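You operate a simulated robot arm through the tools that you are given. There is no shell and no other tool. Be economical: measure what you need, move in short steps, check, and stop when the job is done.

Carry out the task below with a simulated two-armed robot. There is one attempt and no reset: what you move stays moved.

Task
Take the red brush and put it on the granite by the inserts. Fetch the blue guard and set it on the rail shelf. Take the pink shim on the black cabinet top and put it away on the lower side shelf. Pick up the orange chock with one hand, pass it to the other hand and put it on the black cabinet top. Put the grey rag on the front strip of the bare bed away on the inspection bench. Take the probe foam on the front strip of the bare bed and put it away on the lower machine shelf. Any order will do. Set down upright: orange chock.

It is judged by the outcome, as a careful person would: the job done as asked, and still so three seconds after it is handed in. It fails if anything else is knocked over, pushed out of place, dropped, spilled or broken.

Robot
Two 7-joint arms with two-finger grippers on one trunk, on a base that drives. Base frame: it is fixed to the floor where the robot stands at the start and does not move with it; the origin is under the middle of the robot, x ahead of it, y to its left, z up; the surface under the hand at the start is at about z = 850. Readings come in mm, degrees, newtons and seconds.
The left shoulder is at the start at [78, 151, 963], the right one opposite. With the tool pointing down near the work surface each hand reaches from about 100 to 780 mm from the robot's upright axis, wherever it stands, measured 20 degrees to its own side. Places, roughly: black cabinet top [600, 0, 800]; blue guard (7x7x7 cm) [900, 100, 900]; granite by the inserts (18x40 cm) [4040, 2880, 700]; grey rag (8x5x3 cm) [1000, 2600, 600]; inspection bench [6800, 1100, 900]; lower machine shelf (44x15 cm) [4160, 1420, 320]; lower side shelf (18x120 cm) [2320, 4040, 280]; orange chock (10x6x10 cm) [2300, 2000, 700]; pink shim [1000, 250, 750]; probe foam [1000, 2750, 500]; rail shelf (18x52 cm) [2320, 1840, 640]; red brush (8x3x6 cm) [800, 0, 900]. Payload 2.54 kg a hand.
The TCP of each hand is the grasp point between the finger pads, 30 mm short of the fingertips. In the tool frame z runs along the fingers and y along their closing line. Largest opening 116 mm; the body of the gripper starts 95 mm behind the TCP.
Orientation is that of the tool frame in the base frame, as a unit quaternion [x, y, z, w]. With the fingers straight down and closing along the base's y, the tool's x points along the base's -x, its y along +y and its z along -z.

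Tools
- The arms move only by the tool apply_moves. It takes "left_steps", "right_steps" or both (then of equal length, played together; a hand with none holds still); each is a list of rows, each a list of 7 numbers: the turn, a rotation vector about the tool's x, y, z in rad, then the shift along the tool's x, y, z in mm, then the gripper command, from -1 (shut) to 1 (fully open), values between in proportion. In form: [[rx, ry, rz, dx, dy, dz, claw], ...]. A call has 1 to 12 rows; each row is the pose to reach, as a shift and turn from the pose commanded when the call began, along the tool's axes at that moment. A row lasts 0.2 s, in which the tool goes at most 50 mm and 8.6 degrees; a call with a longer step from one row to the next is refused whole, and so is a gripper value outside its range. A pose out of reach is approached as far as the arm can. The call stops where the force on the tool passes 40 N (or 10 N more than at its start, if that is more) or the arm is blocked; 0.2 s more then pass. The fingers move at their own pace (about 72 mm/s each) and stop on an object; they squeeze with about 20 N. The grip force told is the motor's: it shows also when the fingers shut on nothing. Time passes only in rows, and 0.2 s behind the last, so rows that repeat a pose let the fingers close. The reply holds the time, the measured pose of the TCP, the force on the tool along the base axes, the opening and the grip force, in the units named above and with some noise, with the torque about the TCP (base axes, N m) and any sound that the robot's microphone picked up.
- Cameras (640 x 400 px; columns grow to the right, rows downward): "scene" is now at [159.3, 21.1, 1115]; the picture's right is [0.22, -0.98, 0.00], its down [-0.25, -0.06, -0.97] and it looks along [0.94, 0.21, -0.26] (base axes); focal length 214 px, centre (320, 200). "left" rides on the left gripper at [69, 15, -122] in its tool frame; the picture's right is [-0.22, 0.98, 0.00], its down [-0.83, -0.18, -0.53] and it looks along [-0.52, -0.11, 0.85] (tool axes); focal length 251 px, centre (320, 200). "right" rides on the right gripper at [69, -15, -122] in its tool frame; the picture's right is [0.21, 0.98, 0.00], its down [-0.83, 0.18, -0.53] and it looks along [-0.52, 0.12, 0.85] (tool axes); focal length 251 px, centre (320, 200). There is no depth. A picture from a camera that has moved, and an enlarged one, comes with that camera's place and axes in the base frame and with its lens.
- get_image(camera): a new picture of that camera. It takes no simulated time.
- raise_lower(by): slides the trunk up (or, below 0, down) by that many mm; the arms and the scene camera ride with it, the base frame stays. It gives what a move gives, with no picture.
- roll_base(legs): drives the robot by 1 to 6 legs, each [ahead, left, turn to the left] in mm, mm and degrees, along the robot's own axes; the way and the turn of a leg run together, so that a leg with both is an arc; at most 1500 mm and 180 degrees a leg. The arms and the cameras ride along, it lands a little off, and it stops where it bumps. It gives what a move gives.
- aim_head(pan, tilt): turns the head with the scene camera to pan (to the left, within 80 degrees either way) and tilt (down, from -29 to 69), counted from straight ahead of the robot. It gives what a move gives.
- enlarge(camera, box): a new picture of the part [left, top, right, bottom] of that camera's present view, enlarged. It takes no simulated time.
- finish_job(): hands the job in; it is judged then, once.

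Work in short steps. Places have to be worked out from the pictures, the camera data and where the tool is seen: move nearer, look again, correct. Check each grasp and each placing, and mend what went wrong. You have 196 turns and 192 pictures in all, those below and enlarged ones among them. Open the grippers and draw the arms clear of the work before you hand the job in, unless the task says otherwise; then end with one line.

The tools are called after "Emit:" as a command line: name --argument value ..., lists and objects as JSON in quotes. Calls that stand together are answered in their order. apply_moves: Moves the arms, as the interface text tells. Its arguments: {"type":"object","properties":{"left_steps":{"type":"array","items":{"type":"array","items":{"type":"number"}}},"right_steps":{"type":"array","items":{"type":"array","items":{"type":"number"}}}},"required":[]} The other tools are called the same way: raise_lower (by) slides the trunk up or down; roll_base (legs) drives the base; aim_head (pan, tilt) turns the head that bears the scene camera; get_image (camera) takes a picture; enlarge (camera, box) takes an enlarged picture of a part of a camera's view; finish_job () hands the job in.

At the start:

```text
t: 0.0
left_tool_pos: [482.5, 330.4, 1165.8]
left_orientation: [0.0, 1.0, -0.001, 0.002]
left_wrist_force: [-0.2, -0.2, -0.3]
left_moment: [-0.02, -0.01, 0.02]
left_grip_width: 116.1
left_gripper_force: 0.0
right_tool_pos: [318.4, -96.5, 1090.8]
right_orientation: [-0.001, 1.0, 0.0, -0.001]
right_wrist_force: [-0.5, -0.3, -0.4]
right_moment: [0.02, 0.01, 0.0]
right_grip_width: 116.1
right_gripper_force: 0.0
trunk travel left (down, up): [-200.0, 89.0]
robot x, y, heading: [-3.3, 0.4, 0.0]
head pan, tilt: [12.8, 15.2]
```

scene: 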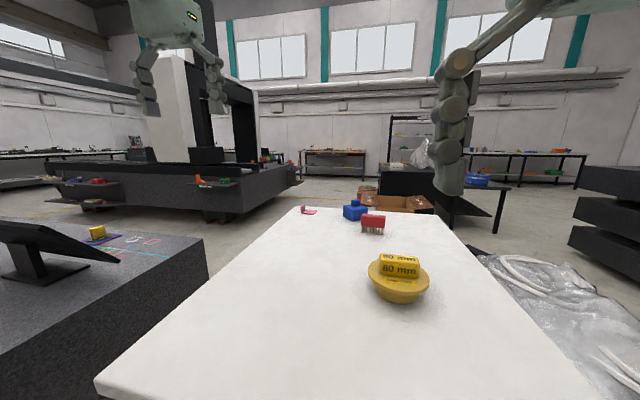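
right: 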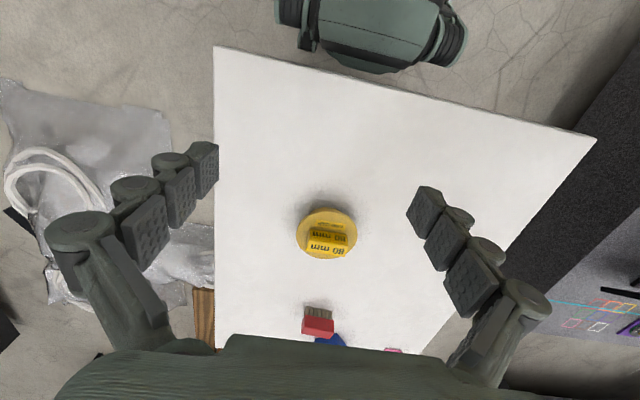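
left: 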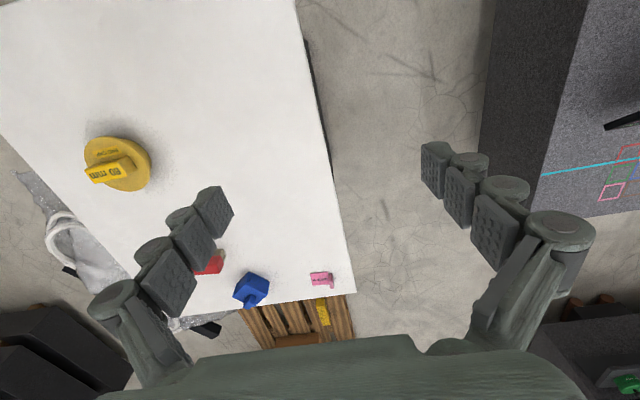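

I'll look around first, panning the head to survey the places.

Emit:
enlarge --camera "scene" --box '[260, 150, 580, 350]'

Emit:
enlarge --camera "scene" --box '[0, 100, 320, 300]'

Emit:
aim_head --pan 55 --tilt 20

```text
2.00 times, centred on (420, 250) of scene
camera zoom: at [159.3, 21.1, 1115.0], right [0.22, -0.98, 0.0], down [-0.25, -0.06, -0.97], along [0.94, 0.21, -0.26], focal length 429 px, centre (120, 100)
```

zoom: 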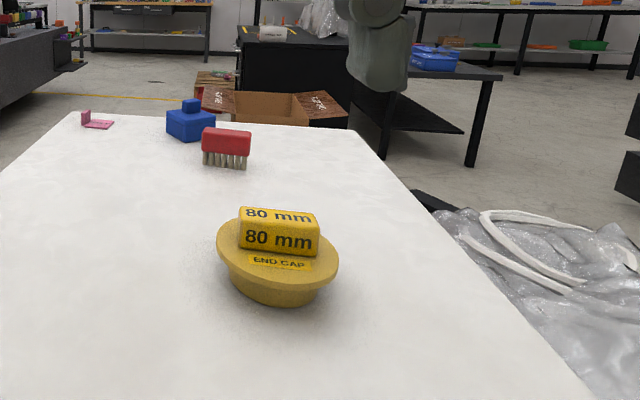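

```text
2.00 times, centred on (160, 200) of scene
camera zoom: at [159.3, 21.1, 1115.0], right [0.22, -0.98, 0.0], down [-0.25, -0.06, -0.97], along [0.94, 0.21, -0.26], focal length 429 px, centre (640, 200)
```

zoom: 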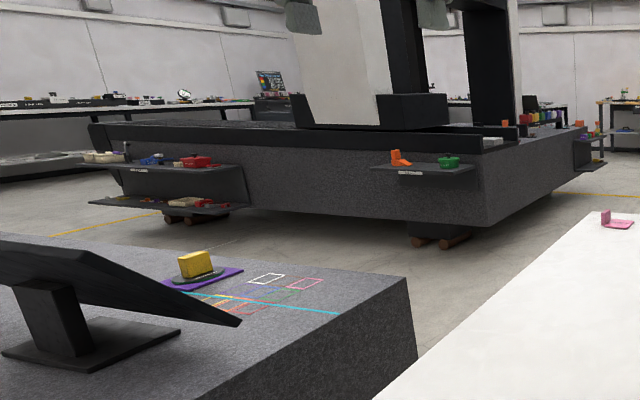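

```text
t: 1.1
left_tool_pos: [484.0, 329.3, 1166.6]
left_orientation: [-0.001, 1.0, -0.001, 0.001]
left_wrist_force: [0.4, 0.4, 0.4]
left_moment: [0.03, 0.0, 0.02]
left_grip_width: 116.1
left_gripper_force: 0.1
right_tool_pos: [318.7, -97.6, 1091.3]
right_orientation: [0.0, 1.0, 0.0, 0.0]
right_wrist_force: [0.0, 0.5, 0.3]
right_moment: [0.0, -0.01, -0.03]
right_grip_width: 116.0
right_gripper_force: 0.0
trunk travel left (down, up): [-200.0, 89.0]
robot x, y, heading: [-0.6, 0.9, 0.0]
head pan, tilt: [55.0, 20.0]
```

Emit:
get_image --camera "scene"

Emit:
enlarge --camera "scene" --box '[160, 50, 480, 250]'

Emit:
aim_head --pan 0 --tilt 45

Emit:
get_image --camera "scene"

```text
186 pictures are left
camera scene: at [121.7, 76.6, 1107.1], right [0.82, -0.57, 0.0], down [-0.2, -0.28, -0.94], along [0.54, 0.77, -0.34], focal length 214 px, centre (320, 200)
```

scene: 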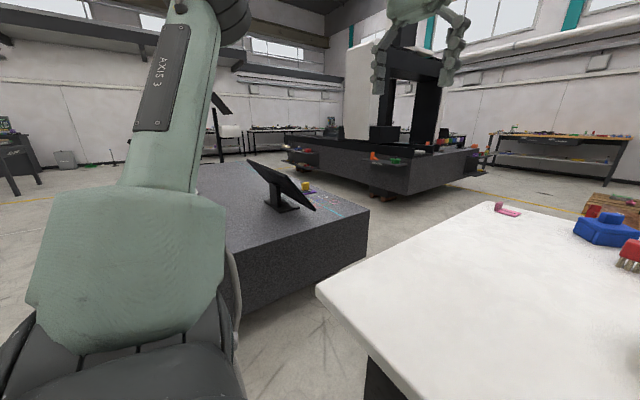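

```text
2.00 times, centred on (320, 150) of scene
camera zoom: at [121.7, 76.6, 1107.1], right [0.82, -0.57, 0.0], down [-0.2, -0.28, -0.94], along [0.54, 0.77, -0.34], focal length 429 px, centre (320, 300)
```

zoom: 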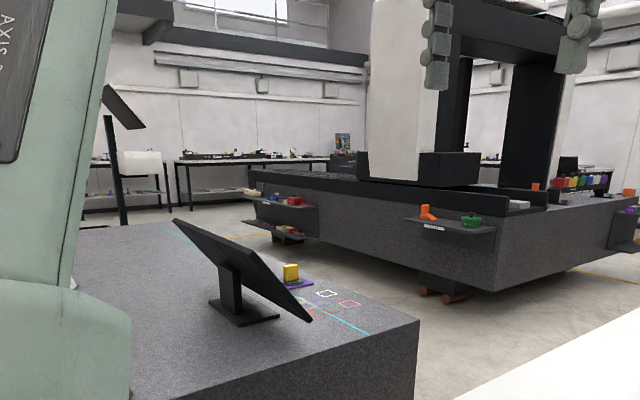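

```text
t: 2.3
left_tool_pos: [483.6, 329.0, 1166.2]
left_orientation: [0.0, 1.0, -0.001, 0.002]
left_wrist_force: [-0.2, 0.4, -0.2]
left_moment: [0.0, 0.01, 0.01]
left_grip_width: 116.3
left_gripper_force: 0.0
right_tool_pos: [320.5, -101.0, 1090.4]
right_orientation: [-0.003, 1.0, -0.001, -0.001]
right_wrist_force: [22.7, -59.4, -11.7]
right_moment: [7.11, 1.71, 4.95]
right_grip_width: 115.9
right_gripper_force: 0.0
trunk travel left (down, up): [-200.0, 89.0]
robot x, y, heading: [1.2, -3.7, -0.1]
head pan, tilt: [0.0, 45.0]
```

```text
184 pictures are left
camera scene: at [150.9, 12.1, 1072.5], right [0.14, -0.99, 0.0], down [-0.67, -0.09, -0.74], along [0.73, 0.1, -0.67], focal length 214 px, centre (320, 200)
```

scene: 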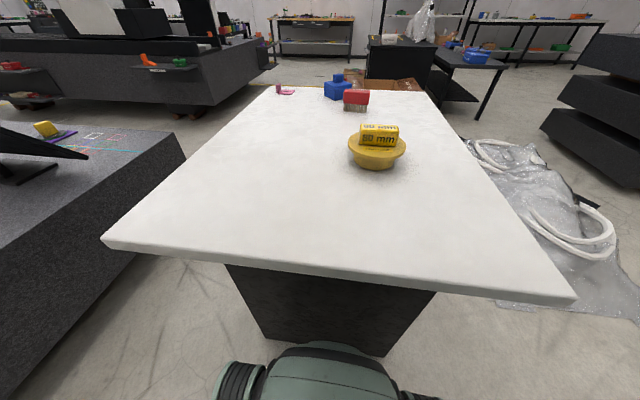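

The head turn loaded the right arm (59 N), so it seems to have touched it. I turn the head back, then move the right hand out to the right.

Emit:
aim_head --pan 13 --tilt 15

Emit:
apply_moves --right_steps '[[0, 0, 0, -30, -40, 0, 1], [0, 0, 0, -60, -80, 0, 1], [0, 0, 0, -90, -120, 0, 1], [0, 0, 0, -120, -160, 0, 1]]'

Emit:
aim_head --pan 0 --tilt 66

Emit:
get_image --camera "scene"

```text
t: 3.3
left_tool_pos: [484.4, 330.4, 1165.8]
left_orientation: [0.0, 1.0, 0.0, 0.002]
left_wrist_force: [0.2, 0.6, 0.5]
left_moment: [0.0, -0.01, -0.01]
left_grip_width: 116.1
left_gripper_force: 0.2
right_tool_pos: [319.2, -97.0, 1089.7]
right_orientation: [0.0, 1.0, 0.0, 0.0]
right_wrist_force: [-0.1, -0.7, 0.0]
right_moment: [0.01, -0.04, -0.01]
right_grip_width: 116.1
right_gripper_force: 0.1
trunk travel left (down, up): [-200.0, 89.0]
robot x, y, heading: [1.9, -2.8, 0.1]
head pan, tilt: [13.0, 15.0]
```

```text
t: 4.3
left_tool_pos: [483.9, 329.2, 1166.4]
left_orientation: [-0.001, 1.0, 0.0, 0.002]
left_wrist_force: [-0.3, 0.3, -0.3]
left_moment: [0.02, -0.03, -0.02]
left_grip_width: 115.8
left_gripper_force: 0.1
right_tool_pos: [439.6, -258.1, 1091.8]
right_orientation: [0.0, 1.0, 0.002, 0.0]
right_wrist_force: [-0.3, -0.3, -0.5]
right_moment: [0.01, 0.02, 0.01]
right_grip_width: 116.2
right_gripper_force: 0.1
trunk travel left (down, up): [-200.0, 89.0]
robot x, y, heading: [2.6, -1.2, -0.1]
head pan, tilt: [13.0, 15.0]
```

```text
t: 5.5
left_tool_pos: [483.6, 329.2, 1166.4]
left_orientation: [-0.001, 1.0, -0.002, 0.001]
left_wrist_force: [0.1, 0.2, -0.1]
left_moment: [0.01, 0.01, 0.0]
left_grip_width: 115.9
left_gripper_force: 0.1
right_tool_pos: [437.7, -256.8, 1091.5]
right_orientation: [0.0, 1.0, 0.0, -0.001]
right_wrist_force: [0.2, -0.6, -0.2]
right_moment: [-0.03, -0.05, 0.01]
right_grip_width: 116.0
right_gripper_force: 0.1
trunk travel left (down, up): [-200.0, 89.0]
robot x, y, heading: [0.9, 0.2, 0.0]
head pan, tilt: [0.0, 66.0]
```

```text
183 pictures are left
camera scene: at [127.7, 0.4, 1042.4], right [0.0, -1.0, 0.0], down [-0.91, 0.0, -0.41], along [0.41, 0.0, -0.91], focal length 214 px, centre (320, 200)
```

scene: 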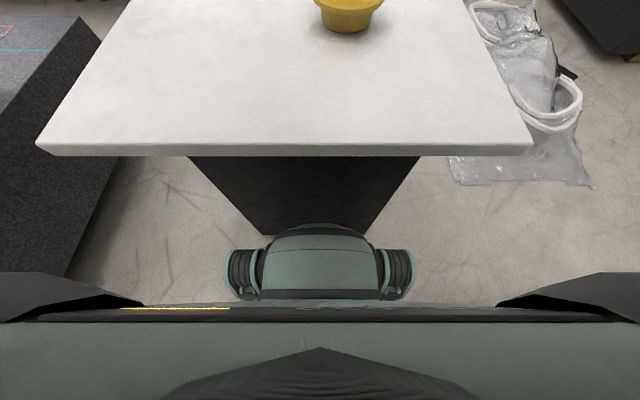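

The cabinet body leaves no room to go forward, so I want a route around to its far side. I look right and rear-right to find it.

Emit:
aim_head --pan -45 --tilt 25

Emit:
get_image --camera "scene"

Emit:
aim_head --pan -10 --tilt 15

Emit:
get_image --camera "scene"

Emit:
aim_head --pan 80 --tilt 25

Emit:
get_image --camera "scene"

```text
t: 6.6
left_tool_pos: [484.2, 330.5, 1165.3]
left_orientation: [-0.001, 1.0, -0.001, 0.003]
left_wrist_force: [-0.1, 0.4, 1.1]
left_moment: [0.03, -0.01, 0.06]
left_grip_width: 116.3
left_gripper_force: 0.1
right_tool_pos: [439.1, -256.6, 1091.6]
right_orientation: [0.0, 1.0, 0.0, 0.0]
right_wrist_force: [0.0, -0.2, -0.9]
right_moment: [-0.02, 0.01, 0.0]
right_grip_width: 116.1
right_gripper_force: 0.0
trunk travel left (down, up): [-200.0, 89.0]
robot x, y, heading: [-2.5, 0.2, 0.1]
head pan, tilt: [-45.0, 25.0]
```

```text
182 pictures are left
camera scene: at [133.4, -64.7, 1099.0], right [-0.71, -0.71, 0.0], down [-0.3, 0.3, -0.91], along [0.64, -0.64, -0.42], focal length 214 px, centre (320, 200)
```

scene: 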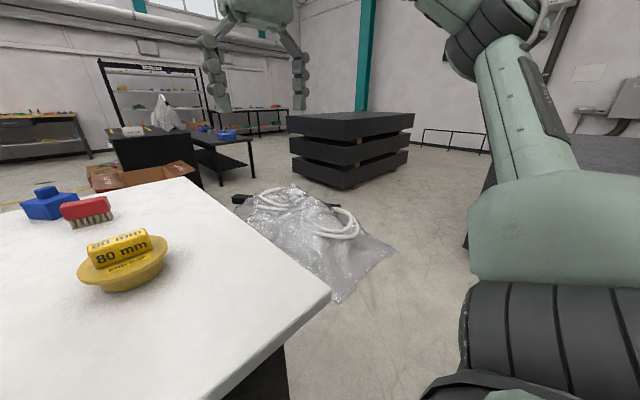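

```text
t: 7.6
left_tool_pos: [483.6, 329.5, 1165.4]
left_orientation: [-0.001, 1.0, -0.001, 0.002]
left_wrist_force: [-0.1, -0.5, -0.5]
left_moment: [-0.02, -0.01, 0.01]
left_grip_width: 115.9
left_gripper_force: 0.0
right_tool_pos: [438.9, -255.1, 1090.9]
right_orientation: [0.0, 1.0, -0.001, 0.0]
right_wrist_force: [0.1, 0.4, 0.9]
right_moment: [0.01, 0.02, 0.0]
right_grip_width: 116.0
right_gripper_force: 0.0
trunk travel left (down, up): [-200.0, 89.0]
robot x, y, heading: [0.6, -1.7, 0.0]
head pan, tilt: [-10.0, 15.0]
```

```text
181 pictures are left
camera scene: at [160.2, -15.9, 1115.2], right [-0.17, -0.98, 0.0], down [-0.26, 0.05, -0.97], along [0.95, -0.17, -0.26], focal length 214 px, centre (320, 200)
```

scene: 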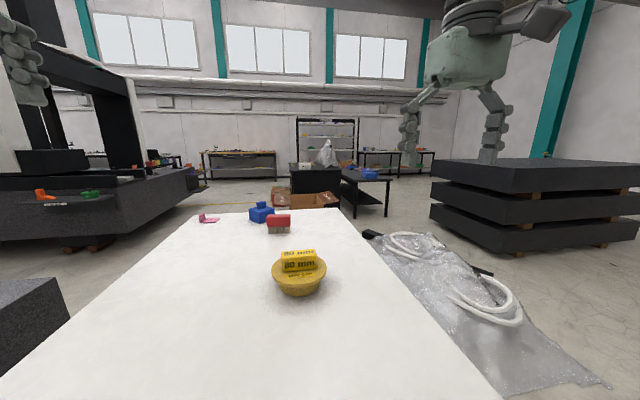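

```text
t: 9.2
left_tool_pos: [483.1, 328.6, 1166.2]
left_orientation: [-0.001, 1.0, -0.001, 0.002]
left_wrist_force: [-0.7, 0.2, -0.2]
left_moment: [0.03, 0.0, 0.0]
left_grip_width: 115.8
left_gripper_force: 0.1
right_tool_pos: [438.3, -255.7, 1091.2]
right_orientation: [0.0, 1.0, 0.0, 0.0]
right_wrist_force: [0.2, -0.1, -0.3]
right_moment: [-0.01, -0.02, -0.01]
right_grip_width: 115.8
right_gripper_force: 0.0
trunk travel left (down, up): [-200.0, 89.0]
robot x, y, heading: [2.1, -0.1, 0.3]
head pan, tilt: [80.0, 25.0]
```

```text
180 pictures are left
camera scene: at [84.3, 91.1, 1099.0], right [0.98, -0.17, 0.0], down [-0.07, -0.42, -0.91], along [0.16, 0.89, -0.42], focal length 214 px, centre (320, 200)
```

scene: 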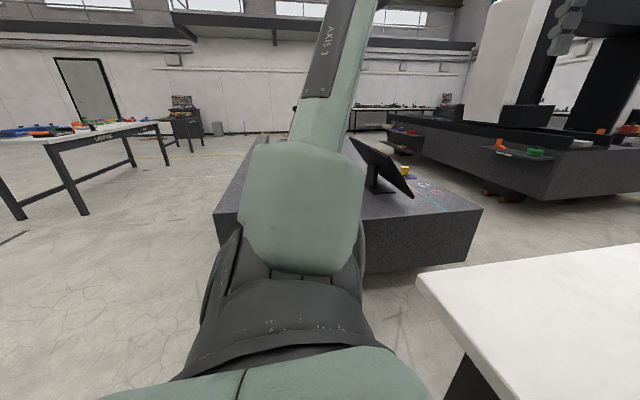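

Bed corner works out near (1340, 1100, ~450), leaving roughly 800 mm between cabinet and bed. I turn the left wrist camera sideways to measure my own base before using that gap.

Emit:
apply_moves --left_steps '[[0, 0, 0.145, 0, 0, 0, 1], [0, 0, 0.29, 0, 0, 0, 1], [0, 0, 0.435, 0, 0, 0, 1], [0, 0, 0.58, 0, 0, 0, 1], [0, 0, 0.725, 0, 0, 0, 1], [0, 0, 0.87, 0, 0, 0, 1], [0, 0, 1.015, 0, 0, 0, 1], [0, 0, 1.16, 0, 0, 0, 1], [0, 0, 1.305, 0, 0, 0, 1], [0, 0, 1.45, 0, 0, 0, 1], [0, 0, 1.57, 0, 0, 0, 1]]'

Emit:
get_image --camera "left"

```text
t: 11.7
left_tool_pos: [483.7, 329.2, 1166.1]
left_orientation: [0.707, 0.707, 0.0, 0.001]
left_wrist_force: [-0.5, 0.0, 0.3]
left_moment: [0.01, 0.0, 0.01]
left_grip_width: 116.1
left_gripper_force: 0.1
right_tool_pos: [437.7, -257.2, 1091.3]
right_orientation: [0.0, 1.0, 0.001, 0.0]
right_wrist_force: [0.4, 0.4, -0.5]
right_moment: [-0.01, 0.01, 0.03]
right_grip_width: 116.0
right_gripper_force: 0.1
trunk travel left (down, up): [-200.0, 89.0]
robot x, y, heading: [0.9, -0.3, 0.2]
head pan, tilt: [80.0, 25.0]
```

```text
179 pictures are left
camera left: at [497.3, 399.5, 1288.7], right [0.98, -0.22, 0.0], down [-0.18, -0.83, 0.53], along [-0.11, -0.52, -0.85], focal length 251 px, centre (320, 200)
```

left: 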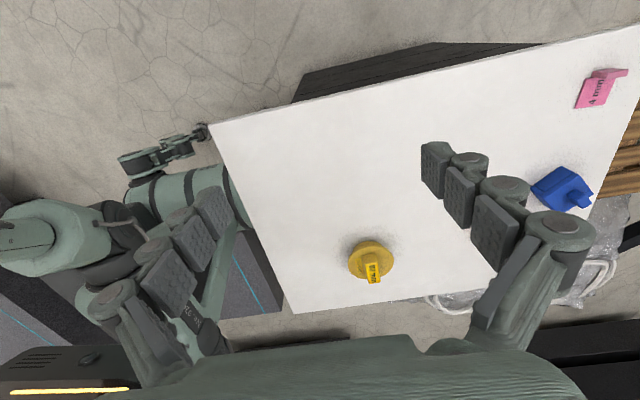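

Base half-width appears around 250–300 mm, so the gap suits. I back off slightly, shift left to the corridor line, and look down ahead.

Emit:
roll_base --legs '[[-100, 0, 0], [0, 690, 0]]'

Emit:
aim_head --pan 0 --tilt 40

Emit:
get_image --camera "scene"

```text
t: 19.5
left_tool_pos: [386.3, 1021.7, 1165.8]
left_orientation: [0.708, 0.706, 0.001, 0.002]
left_wrist_force: [-0.2, 0.1, 0.3]
left_moment: [0.0, 0.02, 0.01]
left_grip_width: 116.2
left_gripper_force: 0.1
right_tool_pos: [337.7, 434.2, 1091.6]
right_orientation: [0.003, 1.0, 0.001, 0.0]
right_wrist_force: [-0.5, 0.6, -0.4]
right_moment: [0.03, 0.02, -0.01]
right_grip_width: 115.9
right_gripper_force: 0.2
trunk travel left (down, up): [-200.0, 89.0]
robot x, y, heading: [-98.1, 696.1, -0.1]
head pan, tilt: [80.0, 25.0]
```

```text
t: 21.0
left_tool_pos: [386.7, 1021.2, 1165.4]
left_orientation: [0.708, 0.706, 0.0, 0.002]
left_wrist_force: [-0.8, 0.0, 1.1]
left_moment: [0.0, -0.01, -0.02]
left_grip_width: 115.9
left_gripper_force: 0.0
right_tool_pos: [336.9, 433.5, 1092.4]
right_orientation: [0.002, 1.0, 0.0, -0.001]
right_wrist_force: [0.3, 0.4, -0.3]
right_moment: [0.01, -0.01, 0.04]
right_grip_width: 116.0
right_gripper_force: 0.0
trunk travel left (down, up): [-200.0, 89.0]
robot x, y, heading: [-102.4, 690.0, -0.3]
head pan, tilt: [0.0, 40.0]
```

```text
178 pictures are left
camera scene: at [53.7, 693.8, 1075.7], right [-0.01, -1.0, 0.0], down [-0.64, 0.0, -0.77], along [0.77, 0.0, -0.64], focal length 214 px, centre (320, 200)
```

scene: 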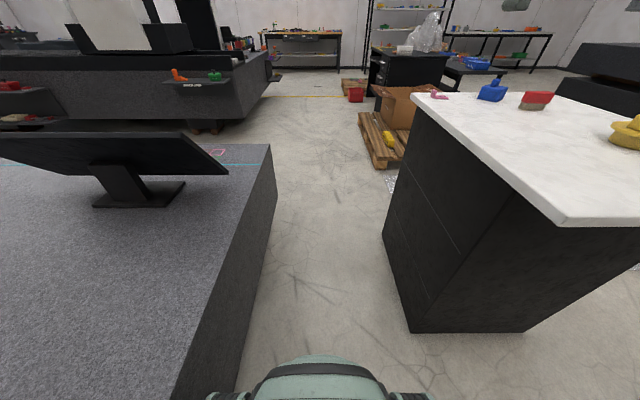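

Corridor is y 285–1040 at the floor. I centre on y≈662 and drive through to about x=1900.

Emit:
roll_base --legs '[[0, -28, 0.3], [1000, 0, 0]]'

```text
t: 26.8
left_tool_pos: [1394.4, 981.3, 1165.7]
left_orientation: [0.712, 0.703, 0.0, 0.002]
left_wrist_force: [-0.1, -0.1, 0.0]
left_moment: [-0.01, 0.01, -0.01]
left_grip_width: 116.2
left_gripper_force: 0.1
right_tool_pos: [1340.4, 395.3, 1091.2]
right_orientation: [0.007, 1.0, 0.0, -0.001]
right_wrist_force: [0.1, -0.4, -0.2]
right_moment: [0.0, 0.02, -0.01]
right_grip_width: 115.7
right_gripper_force: 0.0
trunk travel left (down, up): [-200.0, 89.0]
robot x, y, heading: [909.3, 657.3, -0.7]
head pan, tilt: [0.0, 40.0]
```

No contact. I continue past the bed, turn around to face the cabinet's far side, and look.

Emit:
roll_base --legs '[[850, 0, 0.7], [0, 0, 180], [0, 500, 0]]'

Emit:
get_image --camera "scene"

```text
t: 41.2
left_tool_pos: [1208.8, 134.3, 1166.4]
left_orientation: [-0.683, 0.73, 0.001, 0.0]
left_wrist_force: [0.7, 0.5, 0.0]
left_moment: [0.02, -0.01, -0.03]
left_grip_width: 115.7
left_gripper_force: 0.1
right_tool_pos: [1292.9, 717.0, 1091.5]
right_orientation: [0.999, -0.035, -0.001, 0.001]
right_wrist_force: [0.3, -0.1, -0.4]
right_moment: [0.01, -0.02, -0.02]
right_grip_width: 116.1
right_gripper_force: 0.1
trunk travel left (down, up): [-200.0, 89.0]
robot x, y, heading: [1713.9, 431.7, 176.2]
head pan, tilt: [0.0, 40.0]
stopped in leg 3: the robot was blocked; the commanded pose is now the measured one
```

```text
177 pictures are left
camera scene: at [1561.3, 441.8, 1075.7], right [0.07, 1.0, 0.0], down [0.64, -0.04, -0.77], along [-0.76, 0.05, -0.64], focal length 214 px, centre (320, 200)
```

scene: 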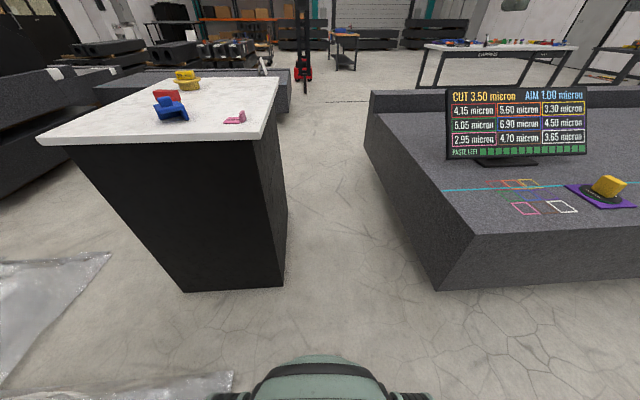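

The pallet behind stopped me (its near edge is around x≈1830, y<170). I move away from it toward the cabinet's corner and look down again.

Emit:
roll_base --legs '[[0, -60, 0], [290, 0, 10]]'

Emit:
aim_head --pan 30 --tilt 45

Emit:
get_image --camera "scene"

```text
t: 44.1
left_tool_pos: [982.1, 105.6, 1165.9]
left_orientation: [0.746, -0.666, -0.002, 0.001]
left_wrist_force: [-0.8, 0.8, 0.4]
left_moment: [0.02, -0.03, 0.0]
left_grip_width: 115.6
left_gripper_force: 0.1
right_tool_pos: [962.3, 691.7, 1092.1]
right_orientation: [0.998, 0.056, 0.0, 0.0]
right_wrist_force: [0.4, 0.0, 0.1]
right_moment: [-0.01, -0.02, 0.02]
right_grip_width: 115.7
right_gripper_force: 0.0
trunk travel left (down, up): [-200.0, 89.0]
robot x, y, heading: [1426.1, 484.6, -174.0]
head pan, tilt: [0.0, 40.0]
```

```text
t: 45.1
left_tool_pos: [982.7, 105.3, 1166.9]
left_orientation: [0.745, -0.667, -0.002, 0.0]
left_wrist_force: [0.1, 0.2, -0.5]
left_moment: [0.01, 0.0, -0.03]
left_grip_width: 116.2
left_gripper_force: 0.1
right_tool_pos: [964.9, 692.6, 1092.0]
right_orientation: [0.998, 0.055, -0.001, -0.001]
right_wrist_force: [0.3, 0.0, -0.1]
right_moment: [-0.01, -0.01, 0.01]
right_grip_width: 116.0
right_gripper_force: 0.2
trunk travel left (down, up): [-200.0, 89.0]
robot x, y, heading: [1427.2, 483.3, -173.8]
head pan, tilt: [30.0, 45.0]
```

```text
176 pictures are left
camera scene: at [1294.4, 430.9, 1068.4], right [-0.59, 0.81, 0.0], down [0.57, 0.42, -0.71], along [-0.57, -0.42, -0.71], focal length 214 px, centre (320, 200)
```

scene: 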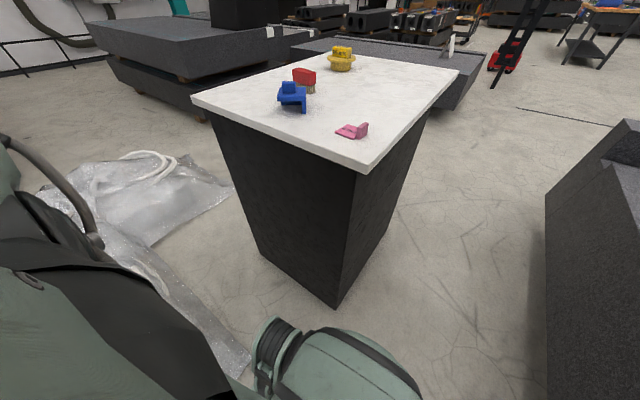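

Emit:
get_image --camera "left"

Emit:
enlarge --camera "scene" --box '[260, 40, 400, 150]'

```text
175 pictures are left
camera left: at [974.9, 35.0, 1288.4], right [-0.99, 0.1, 0.0], down [0.09, 0.84, 0.54], along [0.05, 0.53, -0.84], focal length 251 px, centre (320, 200)
```

left: 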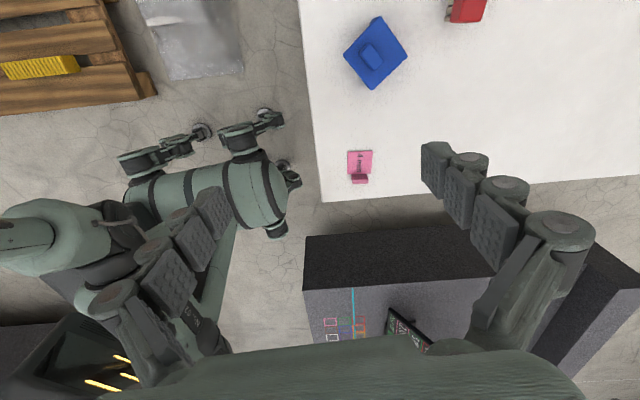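

```text
3.64 times, centred on (330, 95) of scene
camera zoom: at [1294.4, 430.9, 1068.4], right [-0.59, 0.81, 0.0], down [0.57, 0.42, -0.71], along [-0.57, -0.42, -0.71], focal length 780 px, centre (284, 582)
```

zoom: 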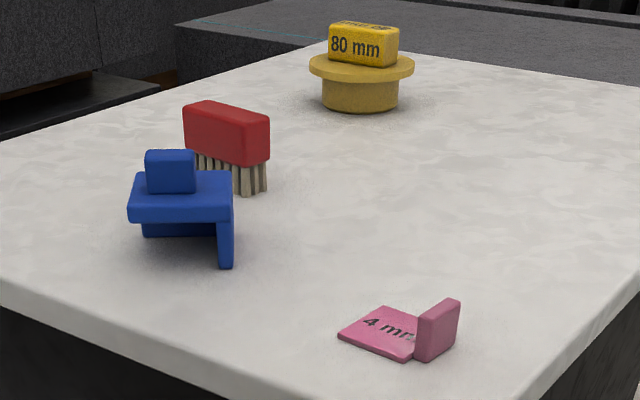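

Guard is near (898, 58), rotated about 45°, and the shim's upright tab near (920, 260). I bring the left hand above the guard, aligned with its faces, and look again.

Emit:
apply_moves --left_steps '[[0, 0, -0.11, 6, 15, 22, 1], [0, 0, -0.22, 12, 30, 44, 1], [0, 0, -0.33, 18, 45, 66, 1], [0, 0, -0.44, 25, 60, 88, 1], [0, 0, -0.55, 31, 75, 110, 1], [0, 0, -0.655, 37, 90, 130, 1]]'

Emit:
get_image --camera "left"

```text
t: 46.5
left_tool_pos: [895.4, 58.5, 1035.1]
left_orientation: [0.921, -0.39, -0.003, 0.0]
left_wrist_force: [-0.7, -0.3, 0.8]
left_moment: [0.02, 0.0, -0.01]
left_grip_width: 115.7
left_gripper_force: 0.0
right_tool_pos: [962.6, 693.5, 1091.5]
right_orientation: [0.998, 0.055, 0.0, 0.0]
right_wrist_force: [0.2, 0.6, 0.7]
right_moment: [0.0, 0.04, 0.02]
right_grip_width: 115.9
right_gripper_force: 0.0
trunk travel left (down, up): [-200.0, 89.0]
robot x, y, heading: [1428.1, 486.0, -173.7]
head pan, tilt: [30.0, 45.0]
```

```text
173 pictures are left
camera left: at [932.6, -2.2, 1157.6], right [-0.85, -0.52, 0.0], down [-0.44, 0.72, 0.54], along [-0.28, 0.46, -0.84], focal length 251 px, centre (320, 200)
```

left: 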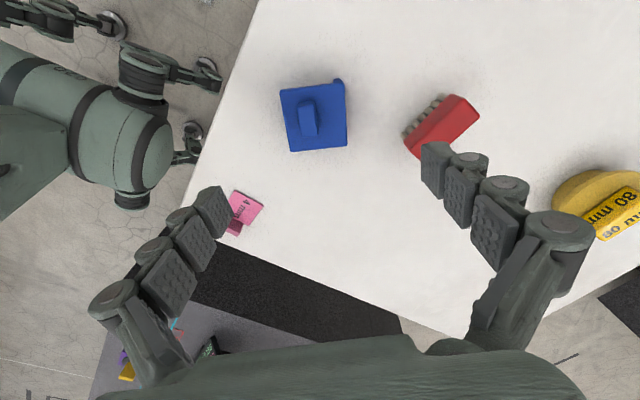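

Alignment is good; the plate centre sits ~8 mm toward tool +x and ~5 mm toward −y. I descend to straddle the plate and close.

Emit:
apply_moves --left_steps '[[0, 0, 0, 8, -5, 30, 1], [0, 0, 0, 8, -5, 70, 1], [0, 0, 0, 8, -5, 105, 1], [0, 0, 0, 8, -5, 130, 1], [0, 0, 0, 8, -5, 147, 1], [0, 0, 0, 8, -5, 147, 0.3], [0, 0, 0, 8, -5, 147, -0.3], [0, 0, 0, 8, -5, 147, -1], [0, 0, 0, 8, -5, 147, -1]]'

Emit:
get_image --camera "left"

```text
t: 48.5
left_tool_pos: [904.9, 56.4, 889.0]
left_orientation: [0.92, -0.392, -0.002, 0.0]
left_wrist_force: [-0.7, -1.3, 0.8]
left_moment: [-0.1, 0.04, -0.04]
left_grip_width: 65.5
left_gripper_force: 19.9
right_tool_pos: [962.7, 693.1, 1092.0]
right_orientation: [0.998, 0.055, 0.0, -0.001]
right_wrist_force: [0.1, -0.7, -0.1]
right_moment: [-0.02, -0.01, 0.01]
right_grip_width: 115.9
right_gripper_force: 0.1
trunk travel left (down, up): [-200.0, 89.0]
robot x, y, heading: [1426.7, 482.2, -173.5]
head pan, tilt: [30.0, 45.0]
```

```text
172 pictures are left
camera left: at [941.5, -3.0, 1011.5], right [-0.85, -0.52, 0.0], down [-0.44, 0.72, 0.54], along [-0.28, 0.46, -0.84], focal length 251 px, centre (320, 200)
```

left: 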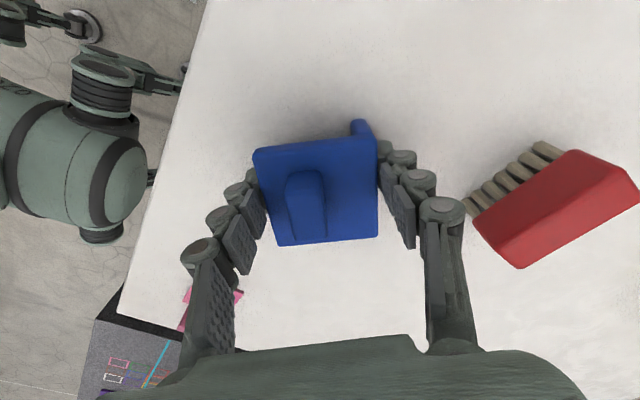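

Grip is firm at 65 mm. I lift straight up and move the left hand back clear, checking the weight.

Emit:
apply_moves --left_steps '[[0, 0, 0, 0, 0, -25, -1], [0, 0, 0, 0, 0, -60, -1], [0, 0, 0, 0, 0, -100, -1], [0, 0, 0, 0, 0, -140, -1], [0, 0, 0, 0, 0, -180, -1], [0, 0, 0, 30, -10, -200, -1], [0, 0, 0, 60, -20, -210, -1]]'

Emit:
apply_moves --right_steps '[[0, 0, 0.02, -8, 40, 5, 1], [0, 0, 0.04, -17, 80, 10, 1], [0, 0, 0.06, -26, 120, 15, 1], [0, 0, 0.08, -35, 160, 20, 1], [0, 0, 0.1, -44, 200, 25, 1], [0, 0, 0.12, -52, 240, 30, 1], [0, 0, 0.14, -60, 280, 35, 1], [0, 0, 0.16, -68, 320, 40, 1], [0, 0, 0.18, -76, 360, 50, 1], [0, 0, 0.2, -84, 395, 60, 1], [0, 0, 0.21, -92, 425, 70, 1]]'

Emit:
get_image --camera "right"

Emit:
get_image --camera "left"

```text
t: 50.1
left_tool_pos: [963.2, 24.1, 1098.7]
left_orientation: [0.92, -0.391, -0.001, 0.0]
left_wrist_force: [0.4, -0.1, 0.6]
left_moment: [-0.05, 0.0, -0.02]
left_grip_width: 64.9
left_gripper_force: 19.8
right_tool_pos: [962.8, 691.8, 1091.8]
right_orientation: [0.998, 0.055, -0.001, 0.0]
right_wrist_force: [0.5, 0.3, -0.7]
right_moment: [0.0, -0.01, -0.03]
right_grip_width: 116.0
right_gripper_force: 0.1
trunk travel left (down, up): [-200.0, 89.0]
robot x, y, heading: [1428.5, 488.0, -173.8]
head pan, tilt: [30.0, 45.0]
```

```text
t: 52.5
left_tool_pos: [963.0, 24.4, 1097.5]
left_orientation: [0.921, -0.39, -0.002, -0.001]
left_wrist_force: [-0.6, -0.8, -0.5]
left_moment: [0.04, 0.01, 0.0]
left_grip_width: 64.8
left_gripper_force: 20.1
right_tool_pos: [918.5, 259.8, 1019.4]
right_orientation: [0.999, -0.05, -0.001, 0.0]
right_wrist_force: [-0.1, 0.8, -0.2]
right_moment: [0.01, -0.04, 0.03]
right_grip_width: 116.1
right_gripper_force: 0.0
trunk travel left (down, up): [-200.0, 89.0]
robot x, y, heading: [1429.3, 483.7, -173.5]
head pan, tilt: [30.0, 45.0]
```

```text
171 pictures are left
camera right: at [989.2, 268.0, 1141.6], right [0.12, -0.99, 0.0], down [-0.84, -0.1, 0.53], along [-0.53, -0.06, -0.84], focal length 251 px, centre (320, 200)
```

right: 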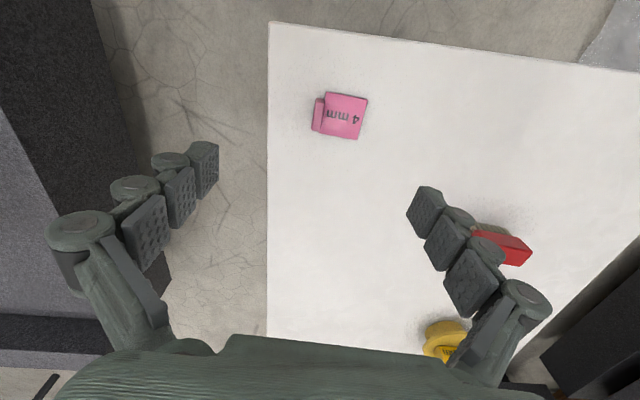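

```text
170 pictures are left
camera left: at [999.6, -35.3, 1220.2], right [-0.85, -0.52, 0.0], down [-0.44, 0.72, 0.54], along [-0.28, 0.46, -0.84], focal length 251 px, centre (320, 200)
```

left: 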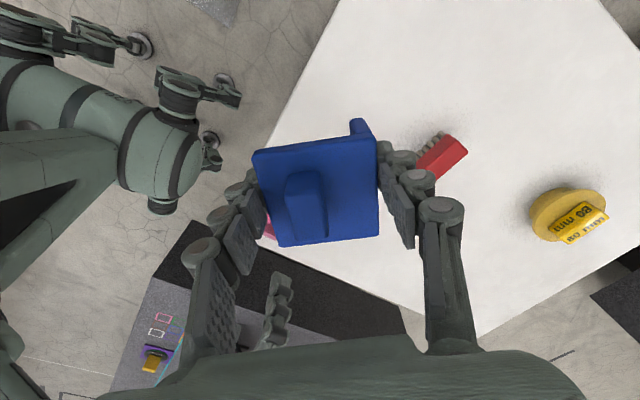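

Tab is ~12 mm ahead (tool +x) and turned ~6°. I correct and descend with tips just above the plate, then close on the tab.

Emit:
apply_moves --right_steps '[[0, 0, 0.05, 6, -1, 30, 0.6], [0, 0, 0.11, 12, -2, 65, 0.2], [0, 0, 0.11, 12, -2, 100, 0], [0, 0, 0.11, 12, -2, 127, 0], [0, 0, 0.11, 12, -2, 127, -0.4], [0, 0, 0.11, 12, -2, 127, -0.8], [0, 0, 0.11, 12, -2, 127, -1], [0, 0, 0.11, 12, -2, 127, -1]]'

Emit:
get_image --camera "right"

```text
t: 54.3
left_tool_pos: [962.1, 25.0, 1098.5]
left_orientation: [0.92, -0.392, -0.002, 0.001]
left_wrist_force: [1.1, 0.6, 0.2]
left_moment: [0.0, -0.02, -0.03]
left_grip_width: 64.3
left_gripper_force: 20.0
right_tool_pos: [931.3, 260.3, 893.8]
right_orientation: [0.995, -0.104, -0.001, 0.0]
right_wrist_force: [0.4, 0.6, 0.1]
right_moment: [0.0, -0.02, 0.02]
right_grip_width: 9.1
right_gripper_force: 20.3
trunk travel left (down, up): [-200.0, 89.0]
robot x, y, heading: [1426.7, 481.0, -173.6]
head pan, tilt: [30.0, 45.0]
```

```text
169 pictures are left
camera right: at [1001.7, 261.3, 1015.0], right [0.01, -1.0, 0.0], down [-0.85, -0.01, 0.53], along [-0.53, 0.0, -0.85], focal length 251 px, centre (320, 200)
```

right: 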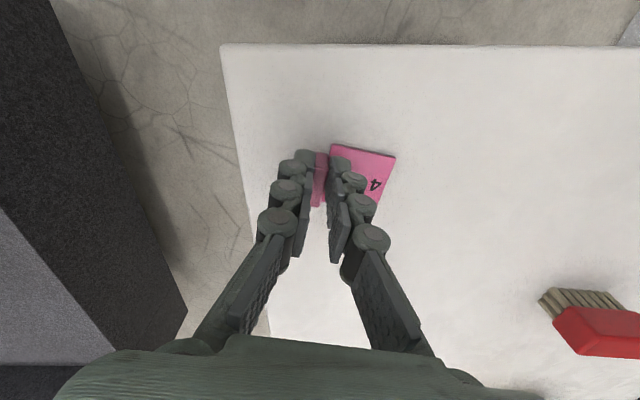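

Shim is held by its tab (9 mm). I lift it and draw it in.

Emit:
apply_moves --right_steps '[[0, 0, 0, 0, 0, -20, -1], [0, 0, 0, 0, 0, -60, -1], [0, 0, 0, 0, 0, -105, -1], [0, 0, 0, 0, 0, -150, -1], [0, 0, 0, 15, -40, -170, -1], [0, 0, 0, 30, -80, -190, -1], [0, 0, 0, 40, -120, -200, -1], [0, 0, 0, 50, -160, -205, -1]]'

Emit:
get_image --camera "right"

Emit:
roll_base --legs '[[0, 0, 174], [420, 0, 0]]'

Emit:
aim_head --pan 55 --tilt 25

Emit:
get_image --camera "scene"

```text
t: 56.1
left_tool_pos: [963.5, 24.8, 1098.9]
left_orientation: [0.92, -0.391, -0.002, 0.0]
left_wrist_force: [0.0, -0.2, -0.5]
left_moment: [0.01, -0.02, -0.02]
left_grip_width: 64.0
left_gripper_force: 20.0
right_tool_pos: [1014.4, 408.3, 1100.9]
right_orientation: [0.995, -0.104, 0.0, 0.001]
right_wrist_force: [0.2, 0.3, -1.3]
right_moment: [0.02, -0.02, 0.03]
right_grip_width: 9.2
right_gripper_force: 20.7
trunk travel left (down, up): [-200.0, 89.0]
robot x, y, heading: [1424.1, 487.2, -174.1]
head pan, tilt: [30.0, 45.0]
```

```text
168 pictures are left
camera right: at [1084.9, 409.1, 1221.4], right [0.01, -1.0, 0.0], down [-0.85, 0.0, 0.53], along [-0.53, 0.0, -0.85], focal length 251 px, centre (320, 200)
```

right: 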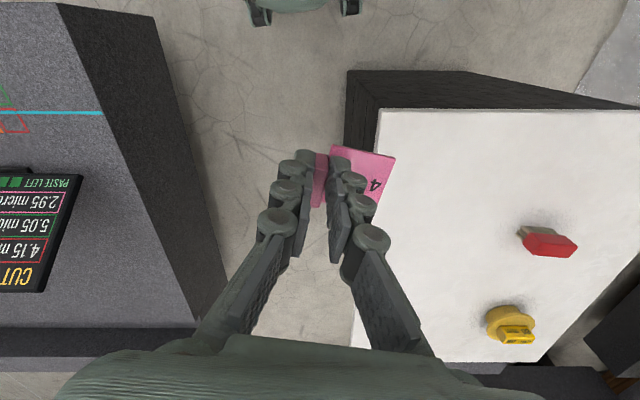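

```text
t: 58.7
left_tool_pos: [1243.2, -141.3, 1098.7]
left_orientation: [0.989, -0.145, -0.003, 0.001]
left_wrist_force: [-0.6, 0.9, -0.8]
left_moment: [-0.05, -0.02, 0.02]
left_grip_width: 63.7
left_gripper_force: 20.3
right_tool_pos: [1101.4, 216.5, 1100.3]
right_orientation: [0.989, 0.151, 0.0, 0.001]
right_wrist_force: [0.1, -0.2, 0.0]
right_moment: [-0.02, 0.0, 0.04]
right_grip_width: 9.1
right_gripper_force: 20.0
trunk travel left (down, up): [-200.0, 89.0]
robot x, y, heading: [1424.1, 485.9, -144.5]
head pan, tilt: [30.0, 45.0]
stopped in leg 1: the robot was blocked; the commanded pose is now the measured one
```

```text
t: 59.6
left_tool_pos: [1244.2, -142.8, 1098.8]
left_orientation: [0.989, -0.145, -0.003, 0.001]
left_wrist_force: [-0.1, -0.4, -0.1]
left_moment: [-0.01, 0.01, 0.01]
left_grip_width: 63.8
left_gripper_force: 20.0
right_tool_pos: [1101.8, 217.6, 1099.4]
right_orientation: [0.989, 0.15, -0.001, 0.0]
right_wrist_force: [0.8, -0.1, -0.6]
right_moment: [-0.02, 0.01, 0.0]
right_grip_width: 9.1
right_gripper_force: 20.1
trunk travel left (down, up): [-200.0, 89.0]
robot x, y, heading: [1421.1, 487.5, -144.9]
head pan, tilt: [55.0, 25.0]
```

```text
167 pictures are left
camera scene: at [1369.0, 356.4, 1098.9], right [-1.0, -0.01, 0.0], down [0.0, 0.42, -0.91], along [0.01, -0.91, -0.42], focal length 214 px, centre (320, 200)
```

scene: 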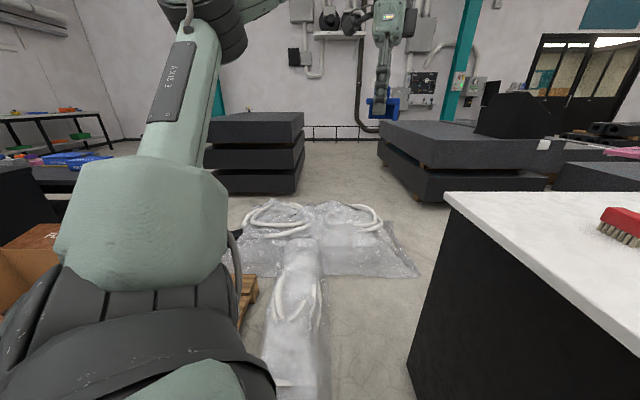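

The base corner met the wrapped bundle on the floor. I turn back, retreat to the open spot where I turned before, and turn there.

Emit:
roll_base --legs '[[0, 0, -30], [-330, -170, 0], [0, 0, 175]]'

Emit:
get_image --camera "scene"

```text
t: 70.8
left_tool_pos: [2241.8, 1103.7, 1098.0]
left_orientation: [0.436, 0.9, 0.0, 0.003]
left_wrist_force: [0.2, -0.3, -0.9]
left_moment: [-0.02, 0.04, 0.01]
left_grip_width: 63.3
left_gripper_force: 19.8
right_tool_pos: [2152.7, 727.7, 1098.6]
right_orientation: [0.153, 0.988, 0.001, 0.001]
right_wrist_force: [0.9, 0.5, -0.9]
right_moment: [-0.01, 0.04, 0.0]
right_grip_width: 9.1
right_gripper_force: 20.3
trunk travel left (down, up): [-200.0, 89.0]
robot x, y, heading: [1731.6, 691.9, 0.5]
head pan, tilt: [55.0, 25.0]
```

```text
166 pictures are left
camera scene: at [1854.6, 767.7, 1099.0], right [0.82, -0.57, 0.0], down [-0.24, -0.35, -0.91], along [0.51, 0.75, -0.42], focal length 214 px, centre (320, 200)
```

scene: 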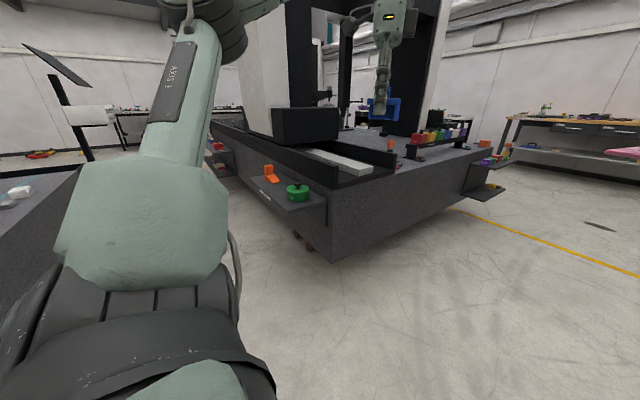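

Good view: the rail shelf carries the chock and a green item. I shift forward a bit and slide left in front of the shelf.

Emit:
roll_base --legs '[[90, 0, -0.5], [0, 1000, 0]]'

Emit:
aim_head --pan 5 --tilt 40

Emit:
get_image --camera "scene"

```text
t: 81.1
left_tool_pos: [2338.4, 2071.8, 1098.3]
left_orientation: [0.442, 0.897, -0.001, 0.003]
left_wrist_force: [0.5, 0.7, 0.0]
left_moment: [0.0, 0.01, -0.02]
left_grip_width: 63.0
left_gripper_force: 20.3
right_tool_pos: [2246.1, 1696.8, 1098.8]
right_orientation: [0.159, 0.987, 0.0, 0.0]
right_wrist_force: [-1.0, 0.1, -1.4]
right_moment: [-0.02, -0.01, 0.0]
right_grip_width: 9.3
right_gripper_force: 20.0
trunk travel left (down, up): [-200.0, 89.0]
robot x, y, heading: [1819.9, 1662.5, -0.3]
head pan, tilt: [55.0, 25.0]
```

```text
t: 82.3
left_tool_pos: [2337.7, 2071.2, 1098.7]
left_orientation: [0.44, 0.898, -0.001, 0.002]
left_wrist_force: [-0.3, -0.7, -0.1]
left_moment: [0.0, -0.02, -0.01]
left_grip_width: 63.1
left_gripper_force: 20.2
right_tool_pos: [2244.8, 1696.9, 1100.2]
right_orientation: [0.158, 0.987, 0.0, 0.0]
right_wrist_force: [0.3, 0.6, 0.0]
right_moment: [0.03, -0.02, 0.0]
right_grip_width: 9.3
right_gripper_force: 20.3
trunk travel left (down, up): [-200.0, 89.0]
robot x, y, heading: [1821.9, 1662.9, -0.3]
head pan, tilt: [5.0, 40.0]
```

```text
165 pictures are left
camera scene: at [1978.9, 1671.2, 1075.7], right [0.08, -1.0, 0.0], down [-0.64, -0.05, -0.77], along [0.76, 0.06, -0.64], focal length 214 px, centre (320, 200)
```

scene: 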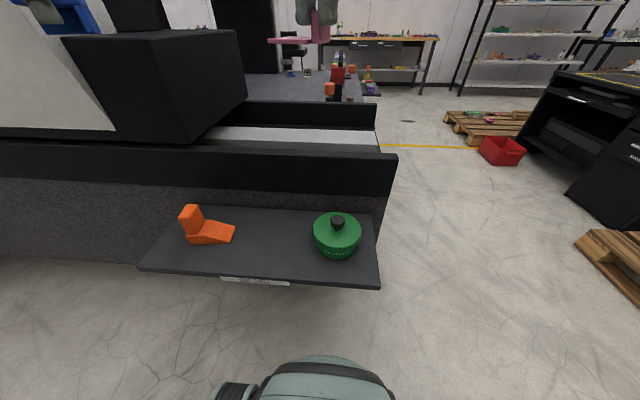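

Shelf surface is ~z 640, with a free gap at y≈1720–1925 between the green item and the chock. I move the right hand aside and bring the left hand with the guard over (2305, 1822), closing line along x.

Emit:
apply_moves --left_steps '[[0, 0, 0.07, -20, -20, 20, -1], [0, 0, 0.14, -40, -40, 40, -1], [0, 0, 0.22, -60, -60, 60, -1], [0, 0, 0.29, -80, -80, 80, -1], [0, 0, 0.37, -100, -100, 100, -1], [0, 0, 0.44, -120, -120, 125, -1], [0, 0, 0.52, -140, -140, 150, -1], [0, 0, 0.59, -160, -160, 175, -1], [0, 0, 0.66, -177, -179, 210, -1], [0, 0, 0.66, -177, -179, 250, -1]]' --right_steps '[[0, 0, 0, -5, -14, 0, -1], [0, 0, 0, -10, -28, 0, -1], [0, 0, 0, -15, -42, 0, -1], [0, 0, 0, -20, -56, 0, -1], [0, 0, 0, -25, -70, 0, -1], [0, 0, 0, -30, -84, 0, -1], [0, 0, 0, -35, -100, 0, -1], [0, 0, 0, -40, -115, 0, -1], [0, 0, 0, -44, -130, 0, -1], [0, 0, 0, -47, -142, 0, -1]]'

Emit:
get_image --camera "scene"

Emit:
get_image --camera "left"

```text
t: 84.5
left_tool_pos: [2306.5, 1823.4, 849.2]
left_orientation: [0.709, 0.706, -0.001, 0.003]
left_wrist_force: [0.2, -0.1, -0.8]
left_moment: [0.02, 0.0, -0.01]
left_grip_width: 63.1
left_gripper_force: 20.2
right_tool_pos: [2244.8, 1546.2, 1099.9]
right_orientation: [0.159, 0.987, 0.0, 0.001]
right_wrist_force: [0.3, -0.6, 0.1]
right_moment: [-0.01, 0.0, 0.02]
right_grip_width: 9.0
right_gripper_force: 19.9
trunk travel left (down, up): [-200.0, 89.0]
robot x, y, heading: [1824.0, 1663.4, -0.4]
head pan, tilt: [5.0, 40.0]
```

```text
164 pictures are left
camera scene: at [1979.1, 1671.2, 1075.7], right [0.08, -1.0, 0.0], down [-0.64, -0.05, -0.77], along [0.76, 0.06, -0.64], focal length 214 px, centre (320, 200)
```

scene: 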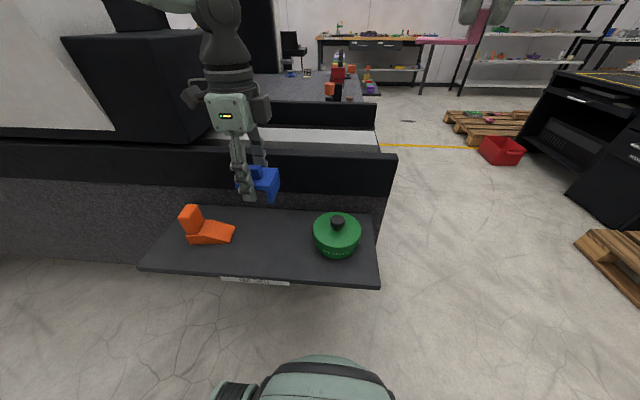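

```text
163 pictures are left
camera left: at [2320.2, 1892.8, 971.0], right [0.98, -0.22, 0.01], down [-0.19, -0.82, 0.54], along [-0.11, -0.53, -0.84], focal length 251 px, centre (320, 200)
```

left: 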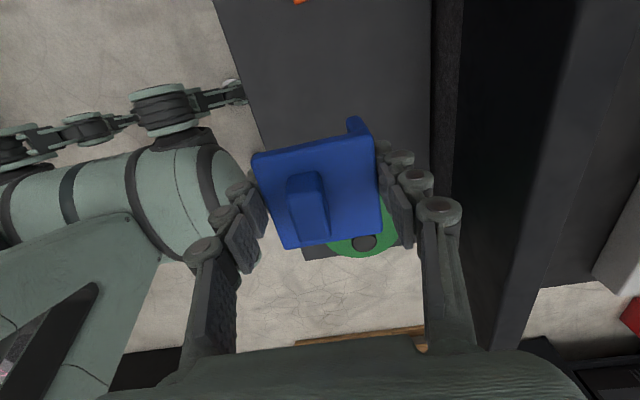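

The guard is still firm, slightly yawed. I lower it toward the shelf in small steps, watching force.

Emit:
apply_moves --left_steps '[[0, 0, 0, 0, 0, 40, -1], [0, 0, 0, 0, 0, 80, -1], [0, 0, 0, 0, 0, 115, -1], [0, 0, 0, 0, 0, 140, -1], [0, 0, 0, 0, 0, 152, -1], [0, 0, 0, 0, 0, 157, -1], [0, 0, 0, 0, 0, 162, -1]]'

Emit:
get_image --camera "scene"

```text
t: 86.1
left_tool_pos: [2307.4, 1819.7, 686.8]
left_orientation: [0.708, 0.706, 0.0, 0.004]
left_wrist_force: [0.1, -0.5, 0.0]
left_moment: [-0.06, -0.01, 0.01]
left_grip_width: 63.5
left_gripper_force: 20.0
right_tool_pos: [2245.6, 1546.6, 1099.3]
right_orientation: [0.159, 0.987, 0.0, 0.001]
right_wrist_force: [0.4, -0.7, -0.2]
right_moment: [0.02, 0.01, 0.0]
right_grip_width: 9.0
right_gripper_force: 20.3
trunk travel left (down, up): [-200.0, 89.0]
robot x, y, heading: [1824.2, 1661.3, -0.0]
head pan, tilt: [5.0, 40.0]
```

```text
162 pictures are left
camera scene: at [1978.9, 1671.1, 1075.7], right [0.08, -1.0, 0.0], down [-0.64, -0.05, -0.77], along [0.76, 0.06, -0.64], focal length 214 px, centre (320, 200)
```

scene: 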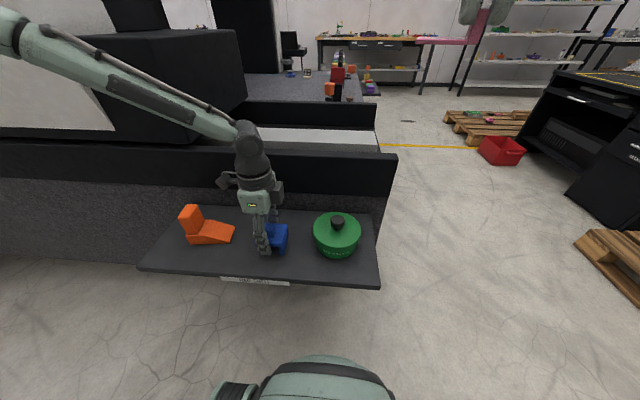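

No contact yet; I keep lowering in 3 mm steps.

Emit:
apply_moves --left_steps '[[0, 0, 0, 0, 0, 3, -1], [0, 0, 0, 0, 0, 6, -1], [0, 0, 0, 0, 0, 9, -1], [0, 0, 0, 0, 0, 12, -1], [0, 0, 0, 0, 0, 15, -1], [0, 0, 0, 0, 0, 18, -1]]'

Emit:
enlarge --camera "scene" --box '[160, 180, 400, 300]'

```text
t: 87.5
left_tool_pos: [2309.3, 1818.8, 670.1]
left_orientation: [0.708, 0.706, 0.002, 0.006]
left_wrist_force: [7.2, -0.6, 17.9]
left_moment: [0.0, -0.65, -0.01]
left_grip_width: 64.0
left_gripper_force: 20.6
right_tool_pos: [2244.2, 1546.4, 1099.9]
right_orientation: [0.159, 0.987, 0.0, 0.001]
right_wrist_force: [0.8, 0.2, -0.4]
right_moment: [-0.01, -0.04, 0.01]
right_grip_width: 9.0
right_gripper_force: 19.9
trunk travel left (down, up): [-200.0, 89.0]
robot x, y, heading: [1826.9, 1663.5, -0.2]
head pan, tilt: [5.0, 40.0]
```

```text
2.67 times, centred on (280, 240) of scene
camera zoom: at [1978.2, 1670.7, 1075.9], right [0.08, -1.0, 0.0], down [-0.64, -0.05, -0.77], along [0.76, 0.06, -0.64], focal length 572 px, centre (427, 93)
```

zoom: 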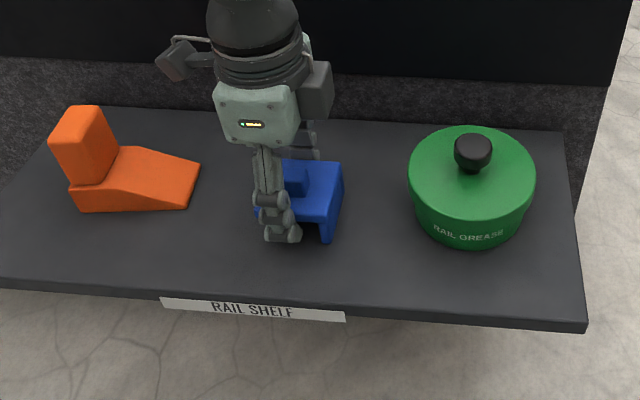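

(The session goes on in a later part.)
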